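You operate a simulated robot arm through the tools that you are given. There is no shell and no other tool.

Carry out the task below with a simulated two-armed robot. There is one attempt and no reset: what you move stays moved.

Task
Lay the cleat in the jig, swing the clamp bar across and screw in the white wing screw.

The check looks at the end state, three seconds after you hand in, the way a careful person would. Anything else that was tipped, shoved, dropped, spilled or broken makes it a failure.

Robot
Two 7-joint arms with fingered hands on one trunk that stands fixed in place. Base frame: the origin is at the foot of the trunk, x ahead of it, y to its left, z up; the work surface is at about z = 0.86. Lengths are in m, angles in degrees, forces in N, time in s.
The left shoulder is at [0.055, 0.182, 1.198], the right one opposite. With the tool pointing down near the work surface each hand reaches from about 0.4 to 0.82 m from the base axis, measured 20 degrees to its own side. Payload 3.8 kg a hand.
The tool frame of a hand sits at the grasp point between the pads (the TCP): z along the fingers, y along the line on which they close. The tips reach 0.03 m beyond it. The gripper opens to 0.104 m. The gripper's body begins 0.035 m behind the TCP. The gripper is a hand of 4 fingers: y runs from the thumb to the fingers, the wrist lies at [-0.017, -0.104, -0.178] in the tool frame, and closing takes about 1.5 s.
Orientation is that of the tool frame in the base frame, as a unit quaternion [w, x, y, z]. With the fingers straight down and the wrist toward the robot, the tool's x, y and z point along [0, 1, 0], [1, 0, 0] and [0, 0, -1] of the base frame.

Tools
- The arms move only by the tool move_arm. It takes "left_motion", "right_motion" or both (then of equal length, played together; a hand with none holds still); each is text: rows parted by semicolons, each of 7 numbers parted by spaces: the shift along the tool's x, y, z in units of 400 mm (1.0 is 400 mm), then the turn, a rotation vector about the tool's x, y, z in units of 90 degrees (1.0 is 90 degrees), then the opening, from 0 (shut) to 1 (fully open). In form: tx ty tz ax ay az fingers; .... A call has 1 to 20 rows; each row is the pose to reach, as a shift and turn from the pose commanded when the call began, along the tool's axes at that moment. A call with a number of a shift or a turn outside -1 to 1 is refused whole. A row lasts 0.2 s, in which the tool goes at most 0.05 m and 8.6 degrees; a call with a longer step from one row to the next is refused whole, and so is a gripper value outside its range. Where a pose cannot be reached the arm comes as near as it can. A force on the tool above 90 N (or 10 N above the force at the start of the call, whichever is more), or a blocked arm, ends the call early, and 0.2 s more pass. The fingers move at their own pace (about 0.072 m/s each) and stop on an object; they squeeze with about 21 N. The grip force told is the motor's: it shows also when the fingers shut on nothing. Time passes only in rows, and 0.2 s behind the last, so rows that repeat a pose let the fingers close. It gives the time, the measured TCP pose, the force on the tool (base axes), the opening and the grip force at its end, in the units of the frame above (readings bear some noise), with the torque about the TCP (base axes, N m) and any sound that the robot's microphone picked up.
- Cameras (640 x 400 px; columns grow to the right, rows downward): "scene" is now at [0.1338, 0.0475, 1.392]; the picture's right is [0.51, -0.86, 0.00], its down [-0.36, -0.21, -0.91] and it looks along [0.78, 0.46, -0.42] (base axes); focal length 274 px, centre (320, 200). "left" rides on the left gripper at [-0.066, -0.09, -0.126] in its tool frame; the picture's right is [-0.78, -0.30, 0.56], its down [0.57, -0.70, 0.42] and it looks along [0.26, 0.65, 0.71] (tool axes); focal length 275 px, centre (320, 200). "right" rides on the right gripper at [0.066, -0.09, -0.126] in its tool frame; the picture's right is [-0.78, 0.30, -0.56], its down [-0.57, -0.70, 0.42] and it looks along [-0.27, 0.65, 0.71] (tool axes); focal length 275 px, centre (320, 200). There is no depth. A picture from a camera that has moved, and an enlarged one, comes with that camera's place and axes in the base frame and with its lens.
- snapshot(camera): a new picture of that camera. No time passes.
- slide_trunk(by): slides the trunk up (or, below 0, down) by that many m; the arms and the scene camera ride with it, the base frame stays. It gives what a move gives, with no picture.
- set_grasp(shape, hand): the hand has 4 fingers and takes this shape, open, in about a second: jaw (thumb against the fingers, like two jaws); tri (thumb and two fingers); tip (a fingertip pinch); poke (one finger out to press); point (the index stretched); flat (the hand flat); cup (the hand cupped); fist (a fist). The gripper value then closes the fingers along that shape, each until it touches; the sizes above hold for jaw. It gives what a move gives, with no picture.
- head_to(pan, tilt): turns the head with the scene camera to pan (to the left, within 86 degrees either way) and tilt (down, from -29 to 69), counted from straight ahead of the robot. It gives what a move gives.
- close_up(camera, box): a new picture of the part [left, top, right, bottom] of that camera's present view, enlarged. No time passes.
- finish_job(): hands the job in; it is judged then, once.

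Places have to be worked out from the pictures, the camera data and where the tool is seen. Open the grippers and draw the arms clear of the work before you hand the job in, unless the task says otherwise.

The tools are called by a JSON object that holds its "method" and its "body". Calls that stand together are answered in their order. move_arm: Moves the arms, as the interface text tells. Its arguments: {"type":"object","properties":{"left_motion":{"type":"string"},"right_motion":{"type":"string"}},"required":[]} The other tools are called the same way: slide_trunk (by) slides the trunk up or down; set_grasp (shape, hand) gives the hand a shape; head_to (pan, tilt) turns the head that bears the scene camera; snapshot (camera) takes a picture; close_up (camera, box) takes an enlarged picture of a part of a camera's view; finish_job () hands the job in.

At the start:

```text
t: 0.0
left_position: [0.3717, 0.4317, 1.2886]
left_orientation: [-0.001, 0.707, 0.707, 0.0]
left_contact_force: [0.3, -0.3, 0.1]
left_torque: [0.01, -0.01, -0.03]
left_width: 0.1036
left_grasp_force: 0.0
left_shape: jaw
right_position: [0.4624, 0.0726, 1.217]
right_orientation: [-0.001, 0.707, 0.707, 0.0]
right_contact_force: [0.2, -0.2, -1.1]
right_torque: [0.02, -0.01, 0.01]
right_width: 0.1035
right_grasp_force: 0.1
right_shape: jaw
trunk travel left (down, up): [-0.35, 0.406]
head pan, tilt: [30.6, 24.9]
```

scene: 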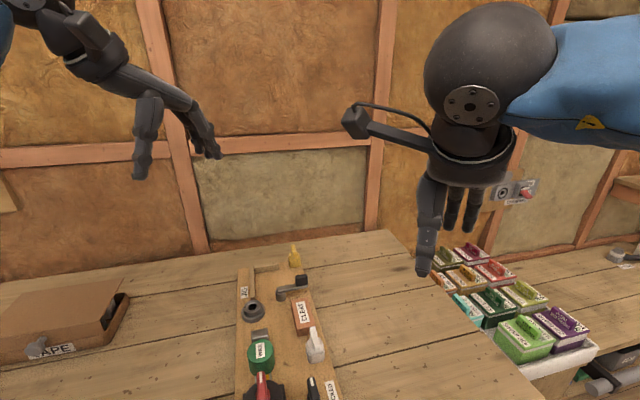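
right: 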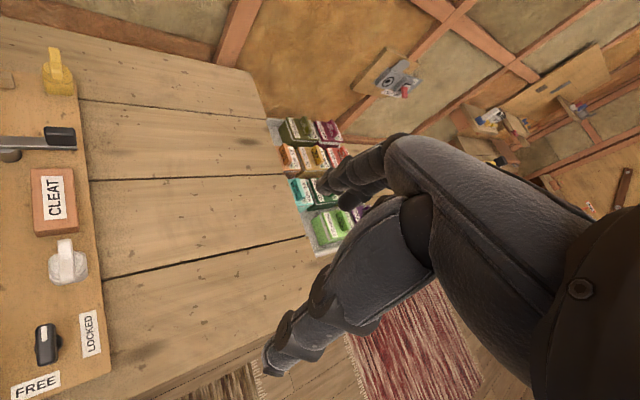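
left: 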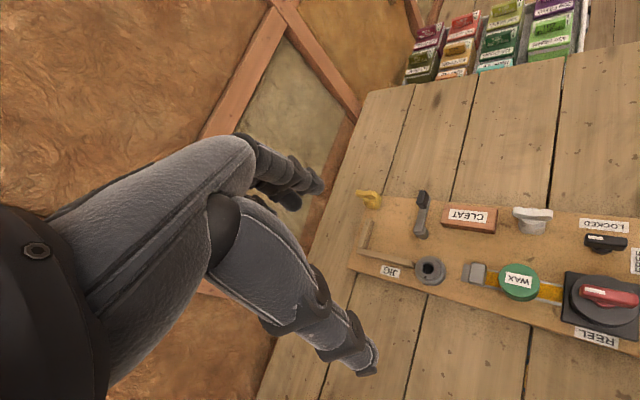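

I see a board with a jig, a cleat (terracotta block), a clamp bar, a white wing screw, a yellow part, a reel, wax, and a lock lever. First I'll turn the head toward the board to see it better.

{"method": "head_to", "body": {"pan": 30, "tilt": 50}}

```text
t: 0.9
left_position: [0.3705, 0.4311, 1.2878]
left_orientation: [0.0, 0.707, 0.707, 0.0]
left_contact_force: [0.3, 0.8, 0.4]
left_torque: [0.02, 0.01, 0.0]
left_width: 0.1037
left_grasp_force: 0.1
left_shape: jaw
right_position: [0.4613, 0.0745, 1.2157]
right_orientation: [0.0, 0.707, 0.707, 0.0]
right_contact_force: [-0.2, -0.2, 0.7]
right_torque: [0.02, -0.02, -0.04]
right_width: 0.1034
right_grasp_force: 0.2
right_shape: jaw
trunk travel left (down, up): [-0.35, 0.406]
head pan, tilt: [30.0, 50.0]
```

The head is now turned down; I take a picture and close-ups of the board.

{"method": "snapshot", "body": {"camera": "scene"}}

{"method": "close_up", "body": {"camera": "left", "box": [340, 160, 640, 360]}}

{"method": "close_up", "body": {"camera": "right", "box": [0, 30, 160, 400]}}

```text
taken
camera scene: at [0.1212, 0.0391, 1.3544], right [0.5, -0.87, 0.0], down [-0.66, -0.38, -0.64], along [0.56, 0.32, -0.77], focal length 274 px, centre (320, 200)
```

scene: 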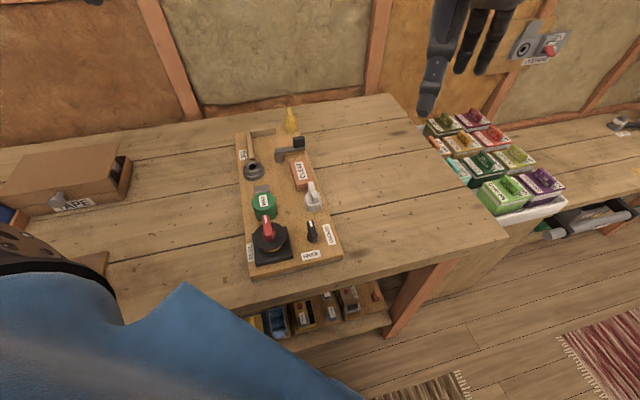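

```text
2.00 times, centred on (490, 260) of left
camera zoom: at [0.2808, 0.3651, 1.4144], right [-0.3, -0.78, -0.56], down [-0.7, 0.57, -0.42], along [0.65, 0.26, -0.71], focal length 551 px, centre (-20, 80)
```

zoom: 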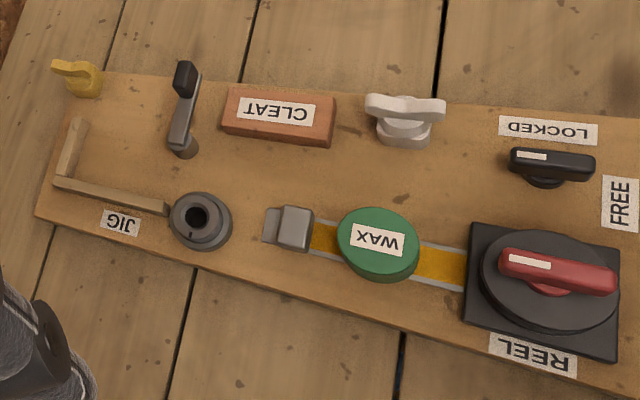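

```text
1.08 times, centred on (80, 215) of right (not enlarged: the box is as wide or as high as the picture)
camera zoom: at [0.3724, 0.1391, 1.3409], right [0.3, -0.78, 0.56], down [-0.7, -0.57, -0.42], along [0.65, -0.27, -0.71], focal length 298 px, centre (580, 184)
```

zoom: 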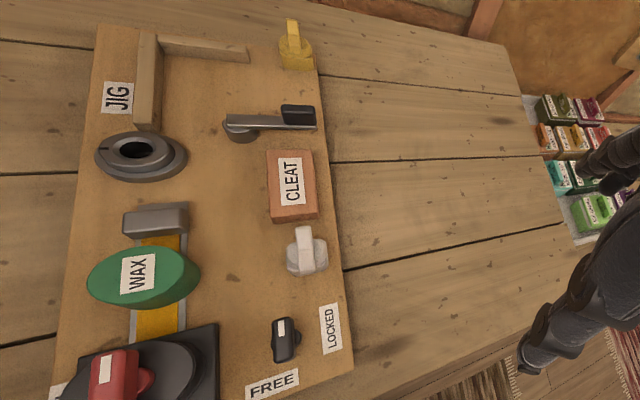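

The board lies rotated by about 45°, with the cleat near [0.505, 0.305]. The bar's pivot is near [0.52, 0.39] and the round socket near [0.45, 0.41]. I lower the left hand with its camera to inspect these parts from nearer.

{"method": "move_arm", "body": {"left_motion": "-0.03 -0.02 0.083 0 0 0 1; -0.06 -0.04 0.166 0 0 0 1; -0.09 -0.06 0.25 0 0 0 1; -0.12 -0.08 0.333 0 0 0 1; -0.16 -0.1 0.416 0 0 0 1; -0.2 -0.125 0.5 0 0 0 1; -0.2 -0.125 0.5 0 0 0 1"}}

{"method": "snapshot", "body": {"camera": "left"}}

{"method": "snapshot", "body": {"camera": "scene"}}

```text
t: 2.5
left_position: [0.3507, 0.3706, 1.1011]
left_orientation: [-0.001, 0.708, 0.706, -0.001]
left_contact_force: [-0.4, 0.4, 0.9]
left_torque: [0.01, 0.03, 0.0]
left_width: 0.1036
left_grasp_force: 0.0
left_shape: jaw
left hand out of reach, approached as far as the arm can: row 5, 6, 7
right_position: [0.4619, 0.074, 1.2151]
right_orientation: [-0.001, 0.707, 0.707, 0.0]
right_contact_force: [-0.6, 0.1, -0.2]
right_torque: [-0.03, 0.01, 0.04]
right_width: 0.1036
right_grasp_force: 0.1
right_shape: jaw
trunk travel left (down, up): [-0.35, 0.406]
head pan, tilt: [30.0, 50.0]
```

```text
taken
camera left: at [0.2611, 0.3052, 1.2276], right [-0.3, -0.78, -0.56], down [-0.7, 0.57, -0.42], along [0.65, 0.26, -0.71], focal length 275 px, centre (320, 200)
```

left: 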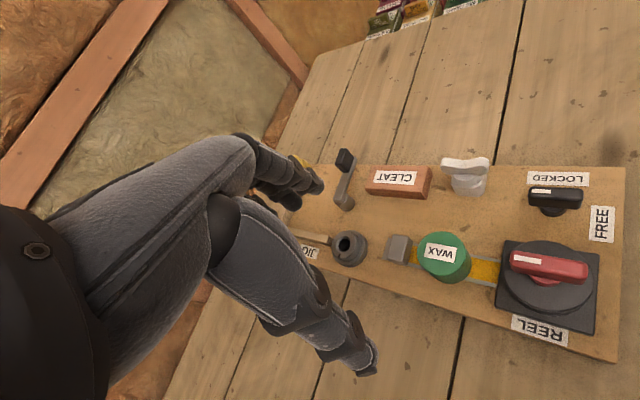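

```text
taken
camera scene: at [0.121, 0.0389, 1.3544], right [0.5, -0.87, 0.0], down [-0.66, -0.38, -0.64], along [0.56, 0.32, -0.77], focal length 274 px, centre (320, 200)
```

scene: 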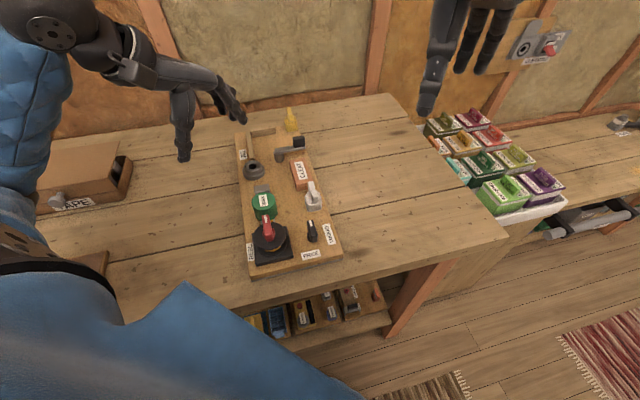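

The left hand stopped slightly short of its aim but has a good view. I enlarge the bar, socket, cleat and wing screw from the left and scene cameras.

{"method": "close_up", "body": {"camera": "left", "box": [270, 130, 510, 280]}}

{"method": "close_up", "body": {"camera": "scene", "box": [220, 100, 360, 190]}}

{"method": "close_up", "body": {"camera": "scene", "box": [220, 180, 360, 270]}}

{"method": "close_up", "body": {"camera": "right", "box": [0, 40, 160, 140]}}

{"method": "close_up", "body": {"camera": "right", "box": [0, 120, 160, 220]}}

```text
2.67 times, centred on (390, 205) of left
camera zoom: at [0.2611, 0.3052, 1.2276], right [-0.3, -0.78, -0.56], down [-0.7, 0.57, -0.42], along [0.65, 0.26, -0.71], focal length 734 px, centre (133, 187)
```

zoom: 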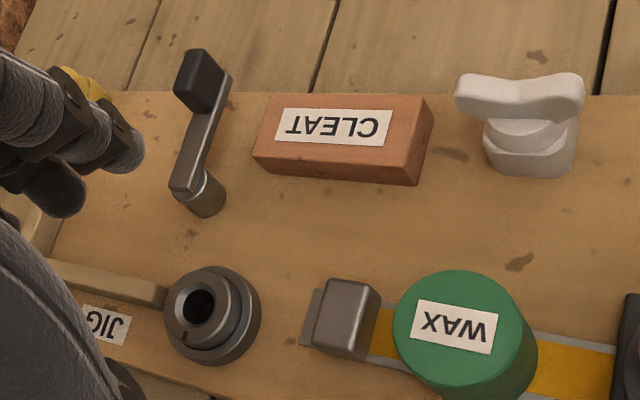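

```text
4.44 times, centred on (290, 145) of scene
camera zoom: at [0.121, 0.0389, 1.3544], right [0.5, -0.87, 0.0], down [-0.66, -0.38, -0.64], along [0.56, 0.32, -0.77], focal length 1218 px, centre (453, 444)
```

zoom: 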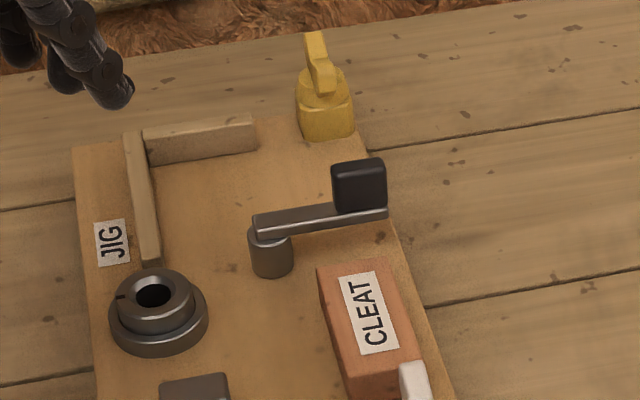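

```text
4.44 times, centred on (290, 225) of scene
camera zoom: at [0.121, 0.0389, 1.3544], right [0.5, -0.87, 0.0], down [-0.66, -0.38, -0.64], along [0.56, 0.32, -0.77], focal length 1218 px, centre (453, 89)
```

zoom: 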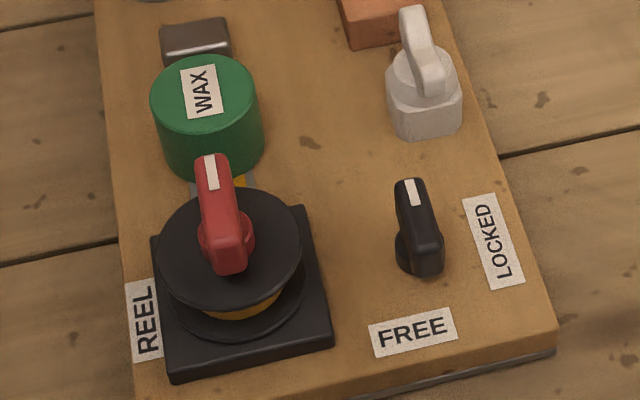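

```text
4.00 times, centred on (80, 90) of right
camera zoom: at [0.3722, 0.1389, 1.341], right [0.3, -0.78, 0.56], down [-0.7, -0.57, -0.42], along [0.65, -0.27, -0.71], focal length 1101 px, centre (1280, 640)
```

zoom: 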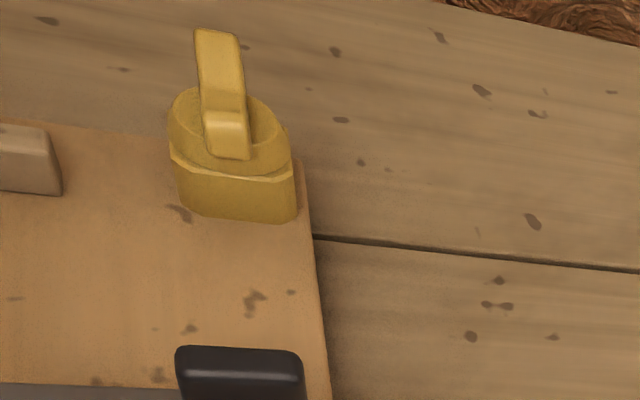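

```text
4.00 times, centred on (80, 170) of right
camera zoom: at [0.3722, 0.1389, 1.341], right [0.3, -0.78, 0.56], down [-0.7, -0.57, -0.42], along [0.65, -0.27, -0.71], focal length 1101 px, centre (1280, 320)
```

zoom: 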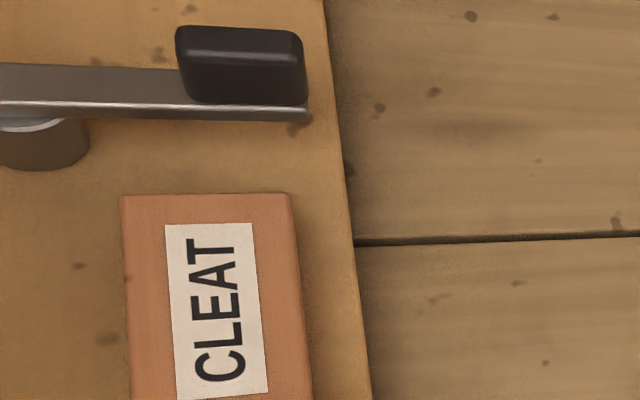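

The board top fits z ≈ 0.88 from the two views. I enlarge further on the jig, socket, pivot and wing screws to measure them.

{"method": "close_up", "body": {"camera": "scene", "box": [232, 120, 312, 170]}}

{"method": "close_up", "body": {"camera": "scene", "box": [232, 150, 312, 200]}}

{"method": "close_up", "body": {"camera": "scene", "box": [272, 160, 352, 210]}}

{"method": "close_up", "body": {"camera": "right", "box": [0, 180, 160, 280]}}

{"method": "close_up", "body": {"camera": "left", "box": [310, 130, 430, 205]}}

{"method": "close_up", "body": {"camera": "left", "box": [410, 130, 530, 205]}}

{"method": "close_up", "body": {"camera": "left", "box": [300, 200, 420, 275]}}

```text
8.00 times, centred on (272, 145) of scene
camera zoom: at [0.121, 0.0389, 1.3544], right [0.5, -0.87, 0.0], down [-0.66, -0.38, -0.64], along [0.56, 0.32, -0.77], focal length 2193 px, centre (704, 640)
```

zoom: 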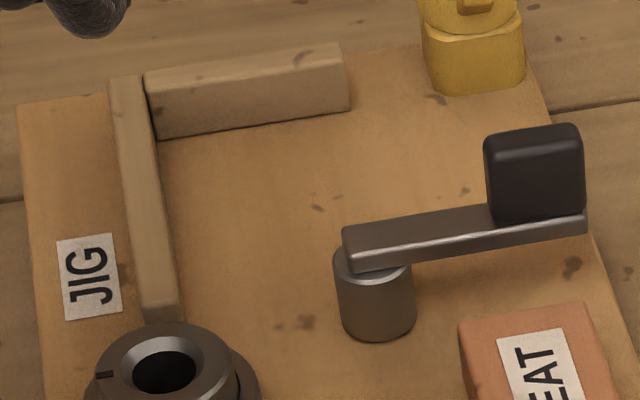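

```text
8.00 times, centred on (272, 175) of scene
camera zoom: at [0.121, 0.0389, 1.3544], right [0.5, -0.87, 0.0], down [-0.66, -0.38, -0.64], along [0.56, 0.32, -0.77], focal length 2193 px, centre (704, 400)
```

zoom: 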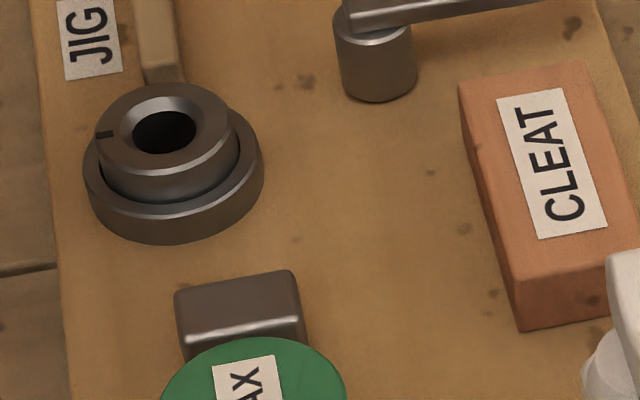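

```text
8.00 times, centred on (312, 185) of scene
camera zoom: at [0.121, 0.0389, 1.3544], right [0.5, -0.87, 0.0], down [-0.66, -0.38, -0.64], along [0.56, 0.32, -0.77], focal length 2193 px, centre (384, 320)
```

zoom: 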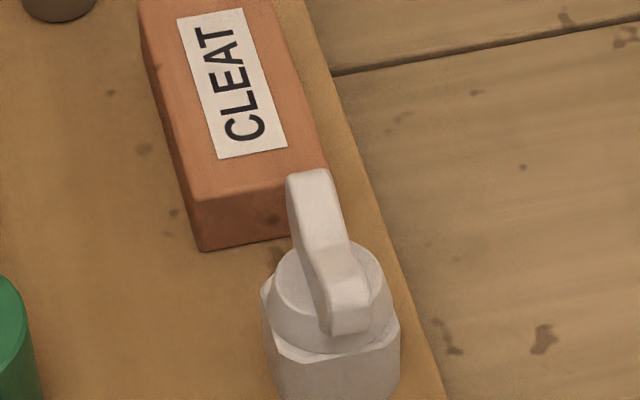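

```text
4.00 times, centred on (80, 230) of right
camera zoom: at [0.3722, 0.1389, 1.341], right [0.3, -0.78, 0.56], down [-0.7, -0.57, -0.42], along [0.65, -0.27, -0.71], focal length 1101 px, centre (1280, 80)
```

zoom: 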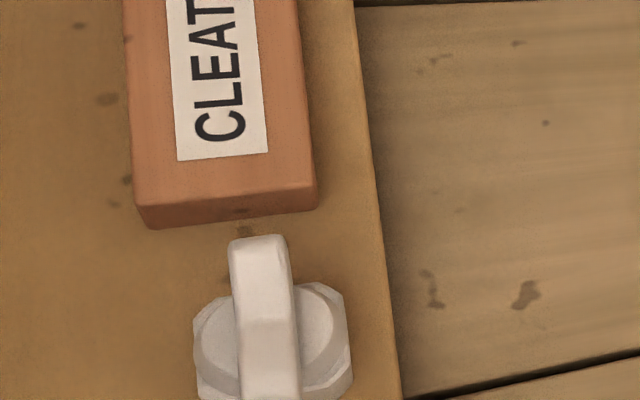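

```text
5.33 times, centred on (370, 168) of left
camera zoom: at [0.2611, 0.3052, 1.2276], right [-0.3, -0.78, -0.56], down [-0.7, 0.57, -0.42], along [0.65, 0.26, -0.71], focal length 1468 px, centre (53, 373)
```

zoom: 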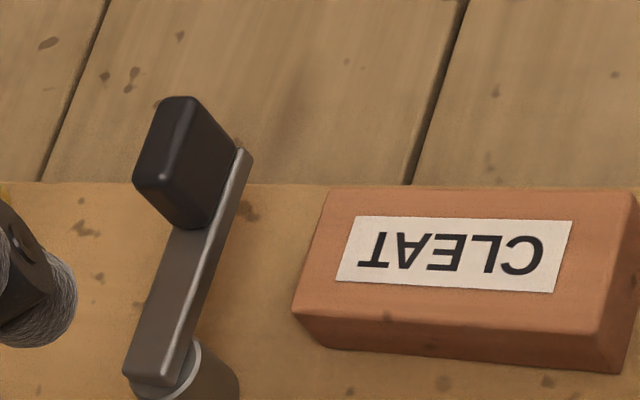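

```text
5.33 times, centred on (470, 168) of left
camera zoom: at [0.2611, 0.3052, 1.2276], right [-0.3, -0.78, -0.56], down [-0.7, 0.57, -0.42], along [0.65, 0.26, -0.71], focal length 1468 px, centre (-480, 373)
```

zoom: 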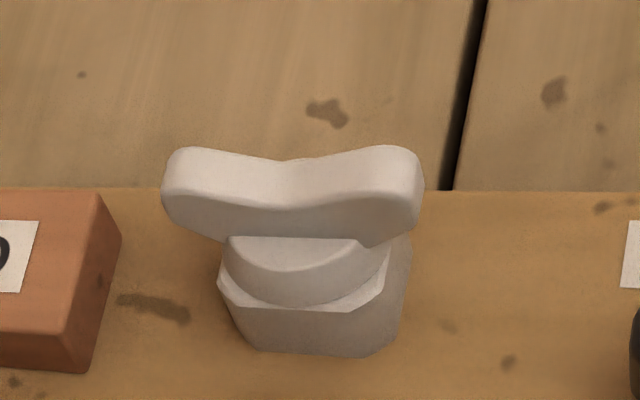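

```text
5.33 times, centred on (360, 238) of left
camera zoom: at [0.2611, 0.3052, 1.2276], right [-0.3, -0.78, -0.56], down [-0.7, 0.57, -0.42], along [0.65, 0.26, -0.71], focal length 1468 px, centre (107, 0)
```

zoom: 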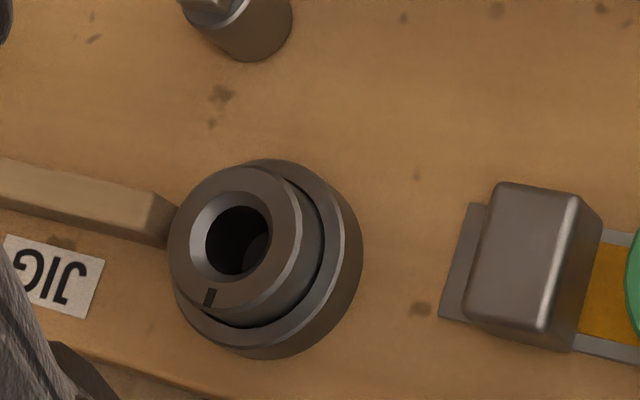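

By triangulation the cleat is about 0.084 x 0.041 x 0.023, centred near [0.506, 0.312] and turned 45°. The jig's inner corner is near [0.568, 0.516], the pivot near [0.532, 0.398], the socket near [0.461, 0.424] and the white screw near [0.440, 0.239]. I turn the left hand 45° and bring it high over the cleat.

{"method": "move_arm", "body": {"left_motion": "-0.018 0.07 0 0 0 0.083 1; -0.036 0.14 0 0 0 0.167 1; -0.055 0.21 0 0 0 0.25 1; -0.073 0.28 0 0 0 0.333 1; -0.092 0.35 0 0 0 0.417 1; -0.11 0.425 0 0 0 0.5 1; -0.11 0.425 0 0 0 0.5 1"}}

{"method": "snapshot", "body": {"camera": "left"}}

{"method": "snapshot", "body": {"camera": "scene"}}

```text
t: 4.1
left_position: [0.5188, 0.3257, 1.1039]
left_orientation: [0.001, 0.925, 0.381, 0.0]
left_contact_force: [-0.9, 0.1, -0.2]
left_torque: [0.01, -0.05, 0.04]
left_width: 0.1037
left_grasp_force: 0.0
left_shape: jaw
right_position: [0.4604, 0.0731, 1.2164]
right_orientation: [0.0, 0.707, 0.707, 0.0]
right_contact_force: [-0.7, -0.9, 0.6]
right_torque: [-0.03, -0.01, 0.0]
right_width: 0.1035
right_grasp_force: 0.0
right_shape: jaw
trunk travel left (down, up): [-0.35, 0.406]
head pan, tilt: [30.0, 50.0]
```

```text
taken
camera left: at [0.4087, 0.3426, 1.2296], right [-0.76, -0.34, -0.56], down [-0.09, 0.9, -0.42], along [0.65, -0.27, -0.71], focal length 275 px, centre (320, 200)
```

left: 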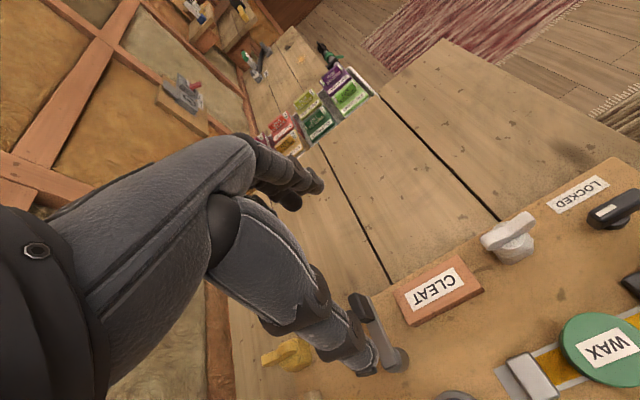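

```text
taken
camera scene: at [0.1205, 0.0394, 1.3544], right [0.5, -0.87, 0.0], down [-0.66, -0.38, -0.64], along [0.56, 0.32, -0.77], focal length 274 px, centre (320, 200)
```

scene: 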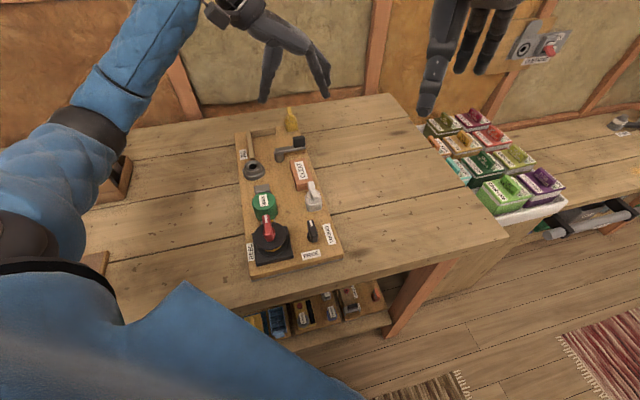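

The hand is now turned 45° and can reach over the cleat. I enlarge the left view to check the cleat's place and turn from this nearer camera.

{"method": "close_up", "body": {"camera": "left", "box": [380, 200, 560, 340]}}

{"method": "close_up", "body": {"camera": "left", "box": [240, 130, 500, 400]}}

```text
2.86 times, centred on (470, 270) of left
camera zoom: at [0.4087, 0.3426, 1.2296], right [-0.76, -0.34, -0.56], down [-0.09, 0.9, -0.42], along [0.65, -0.27, -0.71], focal length 786 px, centre (-109, 0)
```

zoom: 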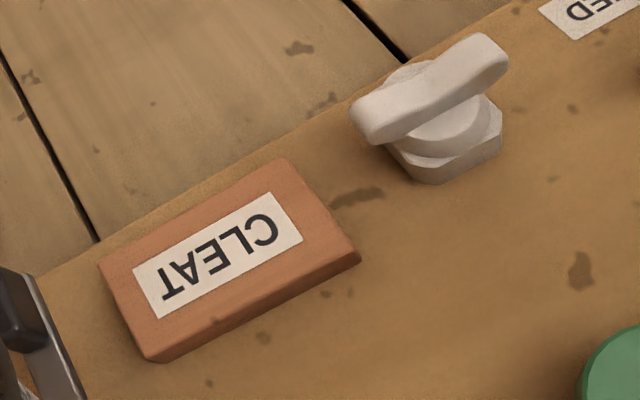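

```text
1.48 times, centred on (370, 265) of left
camera zoom: at [0.4087, 0.3426, 1.2296], right [-0.76, -0.34, -0.56], down [-0.09, 0.9, -0.42], along [0.65, -0.27, -0.71], focal length 408 px, centre (246, 104)
```

zoom: 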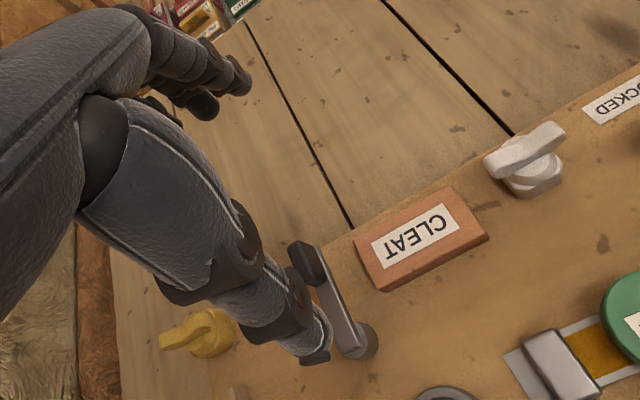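

Averaging the views gives the cleat centre near [0.502, 0.309], and the knob, screw and wax leave room for the hand. I lower the open hand to about 0.06 above the cleat and look again.

{"method": "move_arm", "body": {"left_motion": "-0.015 0 0.1 0 0 0 1; -0.03 0 0.2 0 0 0 1; -0.045 0 0.3 0 0 0 1; -0.059 0 0.36 0 0 0 1; -0.059 0 0.36 0 0 0 1"}}

{"method": "snapshot", "body": {"camera": "left"}}

{"method": "close_up", "body": {"camera": "scene", "box": [200, 60, 400, 230]}}

{"method": "snapshot", "body": {"camera": "right"}}

```text
t: 5.3
left_position: [0.5029, 0.3108, 0.9578]
left_orientation: [0.0, 0.924, 0.383, 0.001]
left_contact_force: [-0.8, 0.6, -0.5]
left_torque: [0.02, 0.0, -0.02]
left_width: 0.1036
left_grasp_force: 0.1
left_shape: jaw
right_position: [0.4622, 0.0727, 1.2159]
right_orientation: [0.0, 0.707, 0.707, 0.001]
right_contact_force: [0.0, 1.0, -0.2]
right_torque: [-0.01, -0.02, -0.01]
right_width: 0.1036
right_grasp_force: 0.0
right_shape: jaw
trunk travel left (down, up): [-0.35, 0.406]
head pan, tilt: [30.0, 50.0]
```

```text
taken
camera left: at [0.3927, 0.3274, 1.0831], right [-0.76, -0.34, -0.56], down [-0.09, 0.9, -0.42], along [0.65, -0.27, -0.71], focal length 275 px, centre (320, 200)
```

left: 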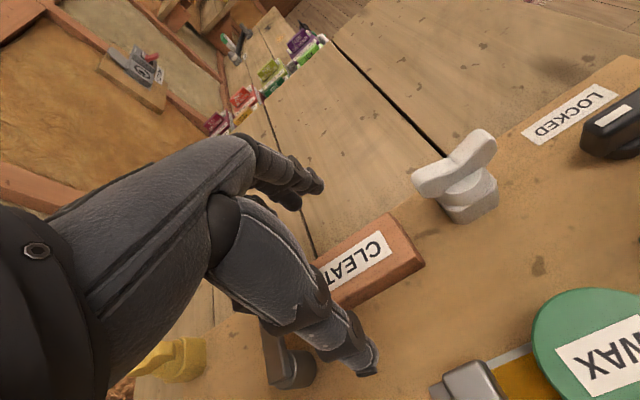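

```text
2.35 times, centred on (300, 145) of scene
camera zoom: at [0.1212, 0.0391, 1.3544], right [0.5, -0.87, 0.0], down [-0.66, -0.38, -0.64], along [0.56, 0.32, -0.77], focal length 645 px, centre (367, 329)
```

zoom: 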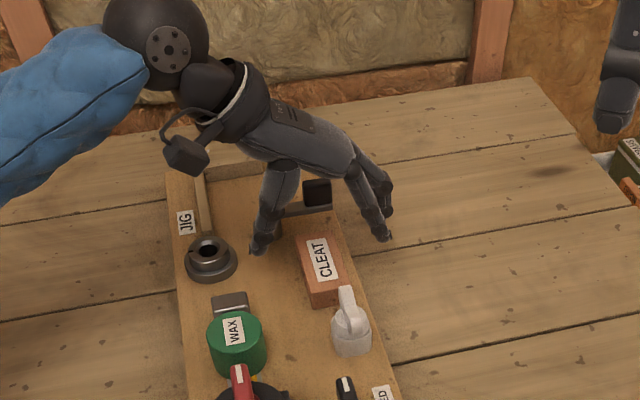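

```text
taken
camera right: at [0.3724, 0.139, 1.3409], right [0.3, -0.78, 0.56], down [-0.7, -0.57, -0.42], along [0.65, -0.27, -0.71], focal length 275 px, centre (320, 200)
```

right: 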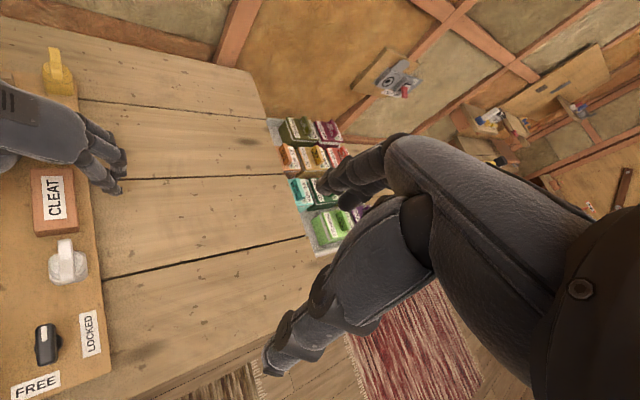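

The TCP sits right above the cleat centre, with the thumb and fingers to either side of it. I go down to z ≈ 0.916 (tips at about 0.886) with the hand open.

{"method": "move_arm", "body": {"left_motion": "0 0 0.05 0 0 0 1; 0 0 0.085 0 0 0 1; 0 0 0.105 0 0 0 1; 0 0 0.105 0 0 0 1"}}

{"method": "close_up", "body": {"camera": "scene", "box": [220, 100, 380, 220]}}

{"method": "snapshot", "body": {"camera": "left"}}

```text
t: 6.3
left_position: [0.5041, 0.3104, 0.915]
left_orientation: [0.0, 0.924, 0.382, 0.0]
left_contact_force: [-0.3, 0.4, 1.2]
left_torque: [0.05, 0.04, -0.02]
left_width: 0.1037
left_grasp_force: 0.0
left_shape: jaw
right_position: [0.4616, 0.0729, 1.2158]
right_orientation: [0.0, 0.707, 0.707, 0.0]
right_contact_force: [-0.1, -0.2, -0.8]
right_torque: [0.02, 0.02, 0.0]
right_width: 0.1037
right_grasp_force: 0.1
right_shape: jaw
trunk travel left (down, up): [-0.35, 0.406]
head pan, tilt: [30.0, 50.0]
```

```text
3.33 times, centred on (300, 160) of scene
camera zoom: at [0.1211, 0.039, 1.3544], right [0.5, -0.87, 0.0], down [-0.66, -0.38, -0.64], along [0.56, 0.32, -0.77], focal length 914 px, centre (387, 333)
```

zoom: 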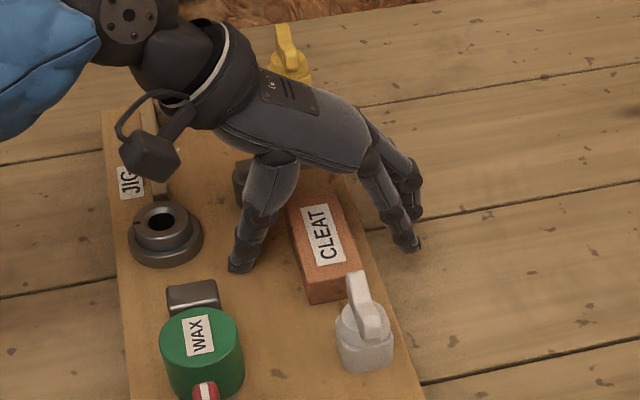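

```text
taken
camera left: at [0.3935, 0.327, 1.0408], right [-0.76, -0.34, -0.56], down [-0.09, 0.9, -0.42], along [0.65, -0.27, -0.71], focal length 275 px, centre (320, 200)
```

left: 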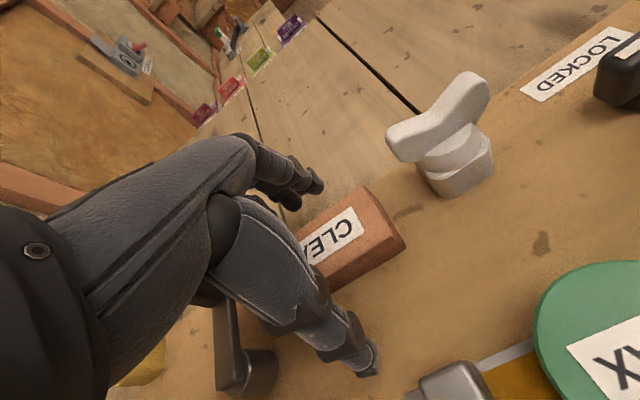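

No contact yet and the hand straddles the cleat. I close the fingers on it.

{"method": "move_arm", "body": {"left_motion": "0 0 0 0 0 0 0.6; 0 0 0 0 0 0 0.4; 0 0 0 0 0 0 0.3; 0 0 0 0 0 0 0.2; 0 0 0 0 0 0 0.1; 0 0 0 0 0 0 0; 0 0 0 0 0 0 0; 0 0 0 0 0 0 0; 0 0 0 0 0 0 0"}}

{"method": "close_up", "body": {"camera": "scene", "box": [220, 100, 380, 220]}}

{"method": "snapshot", "body": {"camera": "left"}}

```text
t: 8.3
left_position: [0.5034, 0.3089, 0.9189]
left_orientation: [0.0, 0.924, 0.382, 0.002]
left_contact_force: [6.2, -1.4, 27.2]
left_torque: [1.06, 0.94, 0.19]
left_width: 0.0594
left_grasp_force: 20.6
left_shape: jaw
right_position: [0.4607, 0.0715, 1.2159]
right_orientation: [0.0, 0.707, 0.707, 0.001]
right_contact_force: [-1.4, 0.5, 0.5]
right_torque: [-0.02, 0.02, 0.03]
right_width: 0.1037
right_grasp_force: 0.1
right_shape: jaw
trunk travel left (down, up): [-0.35, 0.406]
head pan, tilt: [30.0, 50.0]
```

```text
3.33 times, centred on (300, 160) of scene
camera zoom: at [0.1199, 0.0374, 1.3546], right [0.5, -0.87, 0.0], down [-0.66, -0.38, -0.64], along [0.56, 0.32, -0.77], focal length 914 px, centre (387, 333)
```

zoom: 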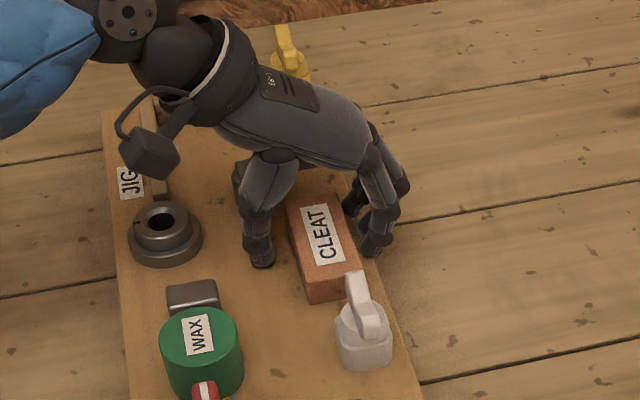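

```text
taken
camera left: at [0.3931, 0.326, 1.0432], right [-0.75, -0.34, -0.56], down [-0.09, 0.9, -0.42], along [0.65, -0.27, -0.71], focal length 275 px, centre (320, 200)
```

left: 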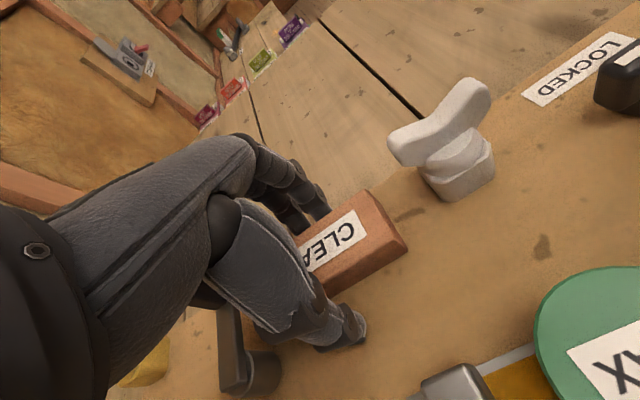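

The fingers stopped at a width of 0.059 with 27 N of upward force, so the curling tips press on the board and not on the cleat. I open a little, rise about 0.014 m and close again.

{"method": "move_arm", "body": {"left_motion": "0 0 0 0 0 0 0.75; 0 0 -0.02 0 0 0 0.75; 0 0 -0.04 0 0 0 0.75; 0 0 -0.04 0 0 0 0.5; 0 0 -0.04 0 0 0 0.3; 0 0 -0.04 0 0 0 0.2; 0 0 -0.04 0 0 0 0; 0 0 -0.04 0 0 0 0; 0 0 -0.04 0 0 0 0; 0 0 -0.04 0 0 0 0"}}

{"method": "close_up", "body": {"camera": "scene", "box": [220, 100, 380, 220]}}

{"method": "snapshot", "body": {"camera": "left"}}

```text
t: 10.5
left_position: [0.5037, 0.3105, 0.9311]
left_orientation: [0.0, 0.924, 0.383, 0.0]
left_contact_force: [-1.1, 0.0, 0.2]
left_torque: [0.03, 0.01, -0.01]
left_width: 0.0344
left_grasp_force: 21.1
left_shape: jaw
right_position: [0.4604, 0.0736, 1.2153]
right_orientation: [0.0, 0.708, 0.707, 0.001]
right_contact_force: [0.3, 0.0, -0.4]
right_torque: [0.02, -0.04, -0.01]
right_width: 0.1035
right_grasp_force: 0.0
right_shape: jaw
trunk travel left (down, up): [-0.35, 0.406]
head pan, tilt: [30.0, 50.0]
```

```text
3.33 times, centred on (300, 160) of scene
camera zoom: at [0.1213, 0.0391, 1.3543], right [0.5, -0.87, 0.0], down [-0.66, -0.38, -0.64], along [0.56, 0.32, -0.77], focal length 914 px, centre (387, 333)
```

zoom: 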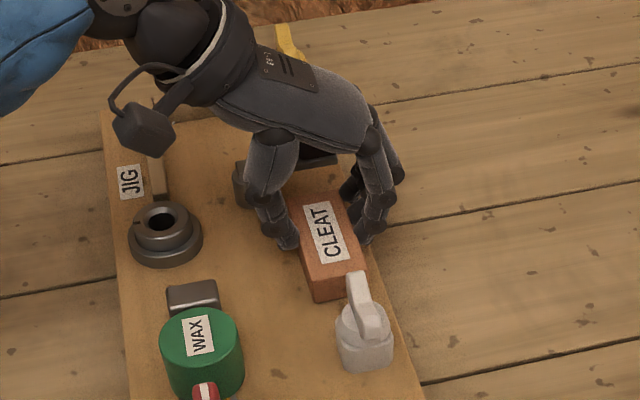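

```text
taken
camera left: at [0.3938, 0.3267, 1.0574], right [-0.76, -0.34, -0.56], down [-0.09, 0.9, -0.42], along [0.65, -0.27, -0.71], focal length 275 px, centre (320, 200)
```

left: 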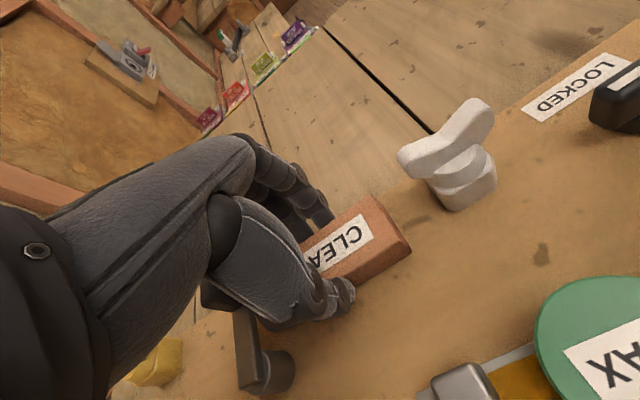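

The width now reads 0.034 with 21 N of grip and hardly any outside force, so the cleat is held. I lift 0.05 m to verify.

{"method": "move_arm", "body": {"left_motion": "0 0 -0.02 0 0 0 0; 0 0 -0.05 0 0 0 0; 0 0 -0.09 0 0 0 0; 0 0 -0.13 0 0 0 0; 0 0 -0.13 0 0 0 0"}}

{"method": "close_up", "body": {"camera": "scene", "box": [220, 100, 380, 220]}}

{"method": "snapshot", "body": {"camera": "left"}}

```text
t: 11.7
left_position: [0.5034, 0.3097, 0.9838]
left_orientation: [0.0, 0.924, 0.382, 0.0]
left_contact_force: [0.0, 0.5, 0.1]
left_torque: [-0.01, 0.0, 0.01]
left_width: 0.0345
left_grasp_force: 21.1
left_shape: jaw
right_position: [0.4621, 0.0726, 1.2156]
right_orientation: [0.001, 0.707, 0.707, 0.0]
right_contact_force: [-0.1, 0.3, 0.0]
right_torque: [-0.03, 0.04, 0.0]
right_width: 0.1037
right_grasp_force: 0.0
right_shape: jaw
trunk travel left (down, up): [-0.35, 0.406]
head pan, tilt: [30.0, 50.0]
```

```text
3.33 times, centred on (300, 160) of scene
camera zoom: at [0.1213, 0.0392, 1.3543], right [0.5, -0.87, 0.0], down [-0.66, -0.38, -0.64], along [0.56, 0.32, -0.77], focal length 914 px, centre (387, 333)
```

zoom: 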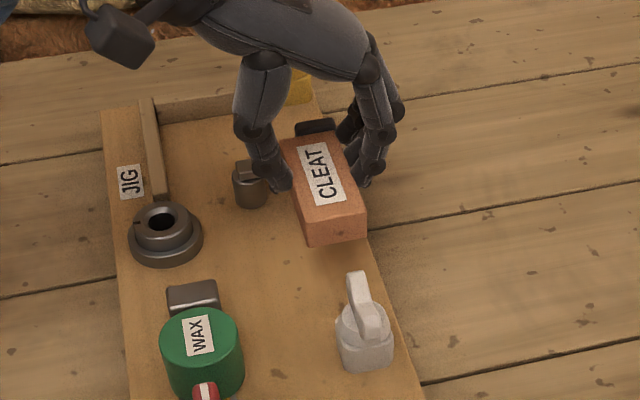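

```text
taken
camera left: at [0.3939, 0.3275, 1.1095], right [-0.76, -0.34, -0.56], down [-0.09, 0.9, -0.42], along [0.65, -0.27, -0.71], focal length 275 px, centre (320, 200)
```

left: 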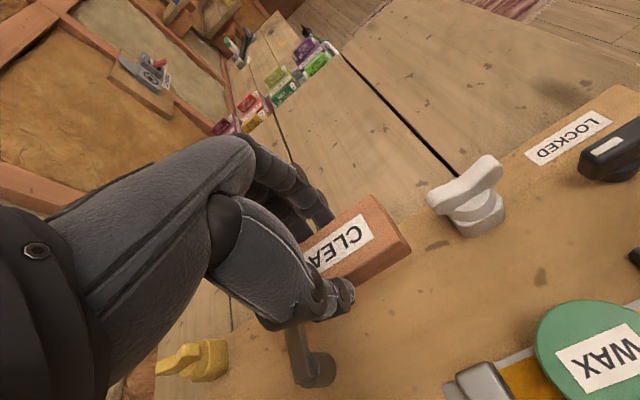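

The cleat is lifted cleanly and hangs level. I take sharper close-ups of the jig corner, socket and fence ends to fix the target.

{"method": "close_up", "body": {"camera": "scene", "box": [235, 122, 285, 152]}}

{"method": "close_up", "body": {"camera": "scene", "box": [235, 142, 285, 172]}}

{"method": "close_up", "body": {"camera": "scene", "box": [280, 128, 330, 168]}}

```text
12.80 times, centred on (260, 137) of scene
camera zoom: at [0.1213, 0.0392, 1.3543], right [0.5, -0.87, 0.0], down [-0.66, -0.38, -0.64], along [0.56, 0.32, -0.77], focal length 3509 px, centre (1088, 1006)
```

zoom: 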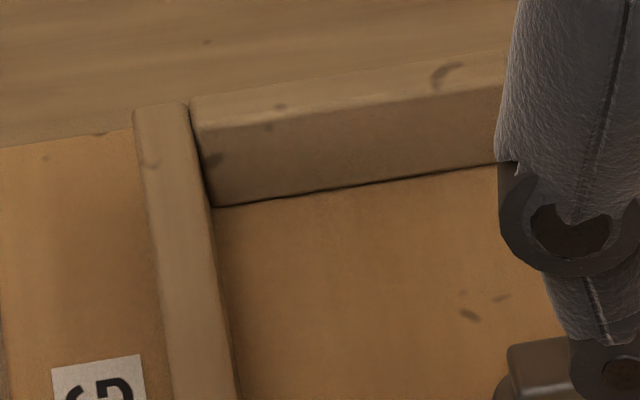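

```text
12.80 times, centred on (260, 157) of scene
camera zoom: at [0.1213, 0.0392, 1.3543], right [0.5, -0.87, 0.0], down [-0.66, -0.38, -0.64], along [0.56, 0.32, -0.77], focal length 3509 px, centre (1088, 750)
```

zoom: 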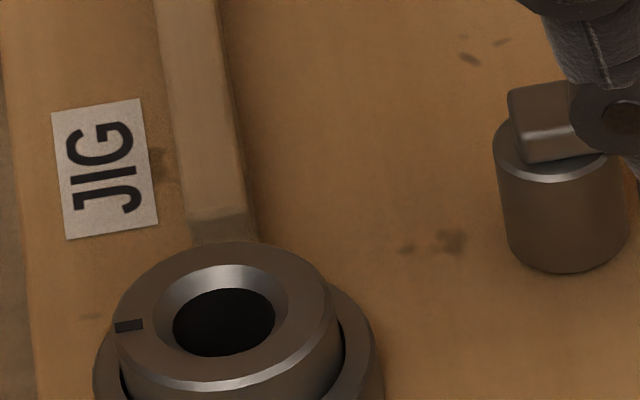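

```text
10.00 times, centred on (305, 148) of scene
camera zoom: at [0.1213, 0.0392, 1.3543], right [0.5, -0.87, 0.0], down [-0.66, -0.38, -0.64], along [0.56, 0.32, -0.77], focal length 2741 px, centre (470, 720)
```

zoom: 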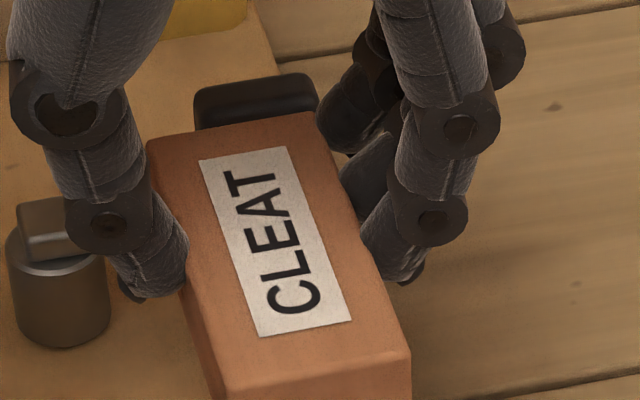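

The jig's inner corner comes out at about [0.568, 0.517], the fences are about 0.02 high and run at 44.5°. My present grip would put the outer fingers too near the yellow screw, so I set the cleat back down and will regrip it nearer its near end.

{"method": "move_arm", "body": {"left_motion": "0 0 0.05 0 0 0 0; 0 0 0.09 0 0 0 0; 0 0 0.12 0 0 0 0; 0 0 0.129 0 0 0 0; 0 0 0.129 0 0 0 0; 0 0 0.129 0 0 0 0.5; 0 0 0.129 0 0 0 0.7; 0 0 0.129 0 0 0 0.8; 0 0 0.129 0 0 0 0.8"}}

{"method": "close_up", "body": {"camera": "scene", "box": [220, 100, 380, 220]}}

```text
t: 13.7
left_position: [0.5038, 0.3117, 0.9322]
left_orientation: [0.001, 0.924, 0.383, -0.001]
left_contact_force: [0.1, 0.1, -0.3]
left_torque: [0.0, 0.02, -0.02]
left_width: 0.0829
left_grasp_force: 0.1
left_shape: jaw
right_position: [0.4614, 0.0722, 1.2156]
right_orientation: [0.0, 0.707, 0.707, 0.0]
right_contact_force: [-1.0, 0.4, -0.3]
right_torque: [0.02, 0.0, -0.01]
right_width: 0.1037
right_grasp_force: 0.1
right_shape: jaw
trunk travel left (down, up): [-0.35, 0.406]
head pan, tilt: [30.0, 50.0]
```

```text
3.33 times, centred on (300, 160) of scene
camera zoom: at [0.1212, 0.0391, 1.3543], right [0.5, -0.87, 0.0], down [-0.66, -0.38, -0.64], along [0.56, 0.32, -0.77], focal length 914 px, centre (387, 333)
```

zoom: 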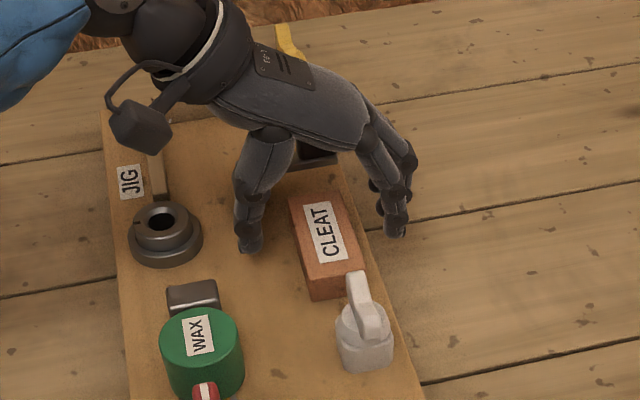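

The cleat stands where it was. I shift the hand 0.024 m back along the cleat and close again.

{"method": "move_arm", "body": {"left_motion": "-0.03 0 0 0 0 0 0.8; -0.06 0 0 0 0 0 0.8; -0.06 0 0 0 0 0 0.6; -0.06 0 0 0 0 0 0.4; -0.06 0 0 0 0 0 0.2; -0.06 0 0 0 0 0 0; -0.06 0 0 0 0 0 0; -0.06 0 0 0 0 0 0; -0.06 0 0 0 0 0 0"}}

{"method": "close_up", "body": {"camera": "scene", "box": [220, 100, 380, 220]}}

{"method": "snapshot", "body": {"camera": "left"}}

```text
t: 15.7
left_position: [0.488, 0.2942, 0.9304]
left_orientation: [0.0, 0.924, 0.383, 0.0]
left_contact_force: [-0.4, 0.2, 0.2]
left_torque: [0.03, -0.01, 0.02]
left_width: 0.035
left_grasp_force: 21.6
left_shape: jaw
right_position: [0.4616, 0.0727, 1.2156]
right_orientation: [0.0, 0.707, 0.707, 0.0]
right_contact_force: [-0.1, -0.3, -0.6]
right_torque: [0.01, -0.01, -0.01]
right_width: 0.1035
right_grasp_force: 0.1
right_shape: jaw
trunk travel left (down, up): [-0.35, 0.406]
head pan, tilt: [30.0, 50.0]
```

```text
3.33 times, centred on (300, 160) of scene
camera zoom: at [0.1212, 0.0391, 1.3543], right [0.5, -0.87, 0.0], down [-0.66, -0.38, -0.64], along [0.56, 0.32, -0.77], focal length 914 px, centre (387, 333)
```

zoom: 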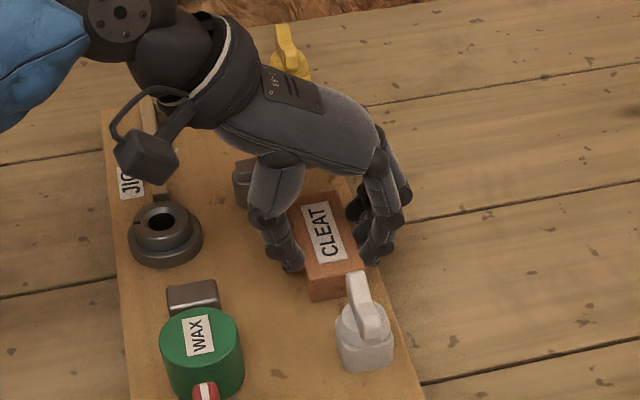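

```text
taken
camera left: at [0.3776, 0.3117, 1.0576], right [-0.76, -0.34, -0.56], down [-0.09, 0.9, -0.42], along [0.65, -0.27, -0.71], focal length 275 px, centre (320, 200)
```

left: 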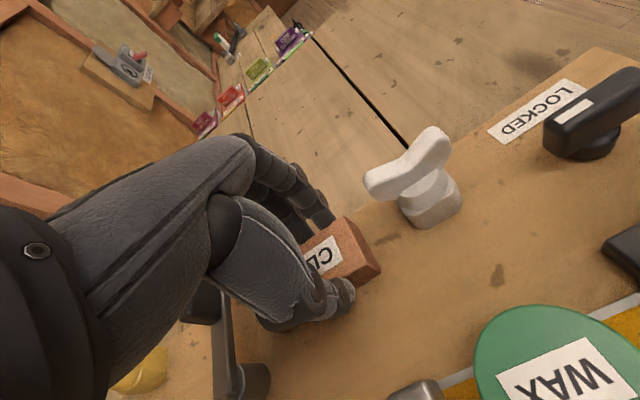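

The grip is firm at width 0.035. I lift 0.09 m to clear the clamp bar's knob and measure how the cleat hangs.

{"method": "move_arm", "body": {"left_motion": "0 0 -0.03 0 0 0 0; 0 0 -0.08 0 0 0 0; 0 0 -0.14 0 0 0 0; 0 0 -0.19 0 0 0 0; 0 0 -0.225 0 0 0 0; 0 0 -0.225 0 0 0 0"}}

{"method": "close_up", "body": {"camera": "scene", "box": [240, 80, 360, 170]}}

{"method": "snapshot", "body": {"camera": "left"}}

```text
t: 17.1
left_position: [0.4873, 0.2929, 1.0217]
left_orientation: [0.0, 0.924, 0.382, 0.0]
left_contact_force: [0.2, 0.2, -0.6]
left_torque: [0.0, 0.01, 0.01]
left_width: 0.0349
left_grasp_force: 21.2
left_shape: jaw
right_position: [0.4616, 0.0724, 1.215]
right_orientation: [0.0, 0.707, 0.707, 0.0]
right_contact_force: [0.0, 0.4, 0.3]
right_torque: [0.02, 0.0, 0.02]
right_width: 0.1034
right_grasp_force: 0.1
right_shape: jaw
trunk travel left (down, up): [-0.35, 0.406]
head pan, tilt: [30.0, 50.0]
```

```text
4.44 times, centred on (300, 125) of scene
camera zoom: at [0.1213, 0.0391, 1.3543], right [0.5, -0.87, 0.0], down [-0.66, -0.38, -0.64], along [0.56, 0.32, -0.77], focal length 1218 px, centre (409, 533)
```

zoom: 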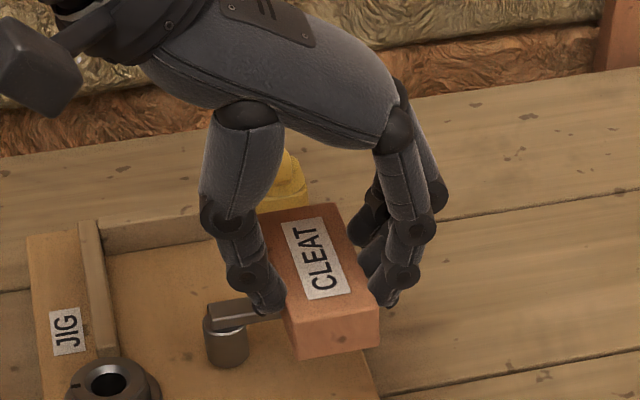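

```text
taken
camera left: at [0.3774, 0.3114, 1.1479], right [-0.76, -0.34, -0.56], down [-0.09, 0.9, -0.42], along [0.65, -0.27, -0.71], focal length 275 px, centre (320, 200)
```

left: 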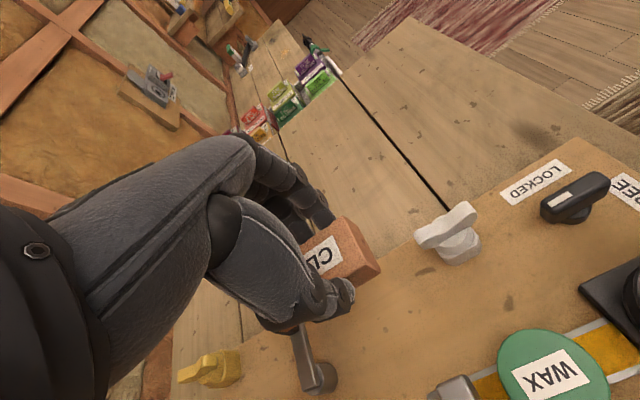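

The cleat hangs level, its centre about 0.028 m ahead of the TCP along the board. I carry it at this height over the jig, aiming for small gaps to both fences.

{"method": "move_arm", "body": {"left_motion": "0.06 -0.024 0 0 0 0 0; 0.13 -0.05 0 0 0 0 0; 0.2 -0.08 0 0 0 0 0; 0.27 -0.108 0 0 0 0 0; 0.33 -0.13 0 0 0 0 0; 0.352 -0.139 0 0 0 0 0; 0.352 -0.139 0 0 0 0 0"}}

{"method": "close_up", "body": {"camera": "scene", "box": [220, 70, 340, 170]}}

{"method": "snapshot", "body": {"camera": "left"}}

```text
t: 18.7
left_position: [0.5473, 0.4316, 1.0245]
left_orientation: [-0.001, 0.924, 0.383, 0.0]
left_contact_force: [-0.1, 0.5, -0.8]
left_torque: [0.03, 0.01, 0.01]
left_width: 0.0347
left_grasp_force: 21.3
left_shape: jaw
right_position: [0.462, 0.073, 1.2164]
right_orientation: [0.001, 0.707, 0.707, -0.001]
right_contact_force: [-0.4, -1.0, -0.2]
right_torque: [0.0, 0.02, 0.01]
right_width: 0.1035
right_grasp_force: 0.0
right_shape: jaw
trunk travel left (down, up): [-0.35, 0.406]
head pan, tilt: [30.0, 50.0]
```

```text
4.00 times, centred on (280, 120) of scene
camera zoom: at [0.1213, 0.0391, 1.3543], right [0.5, -0.87, 0.0], down [-0.66, -0.38, -0.64], along [0.56, 0.32, -0.77], focal length 1096 px, centre (480, 520)
```

zoom: 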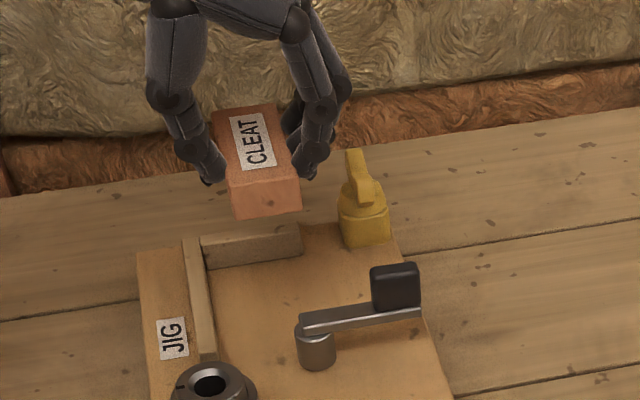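

```text
taken
camera left: at [0.4369, 0.4492, 1.1497], right [-0.76, -0.34, -0.56], down [-0.09, 0.9, -0.42], along [0.65, -0.27, -0.71], focal length 275 px, centre (320, 200)
```

left: 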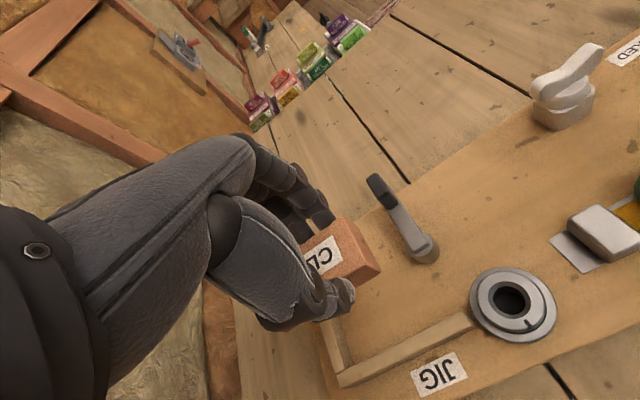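

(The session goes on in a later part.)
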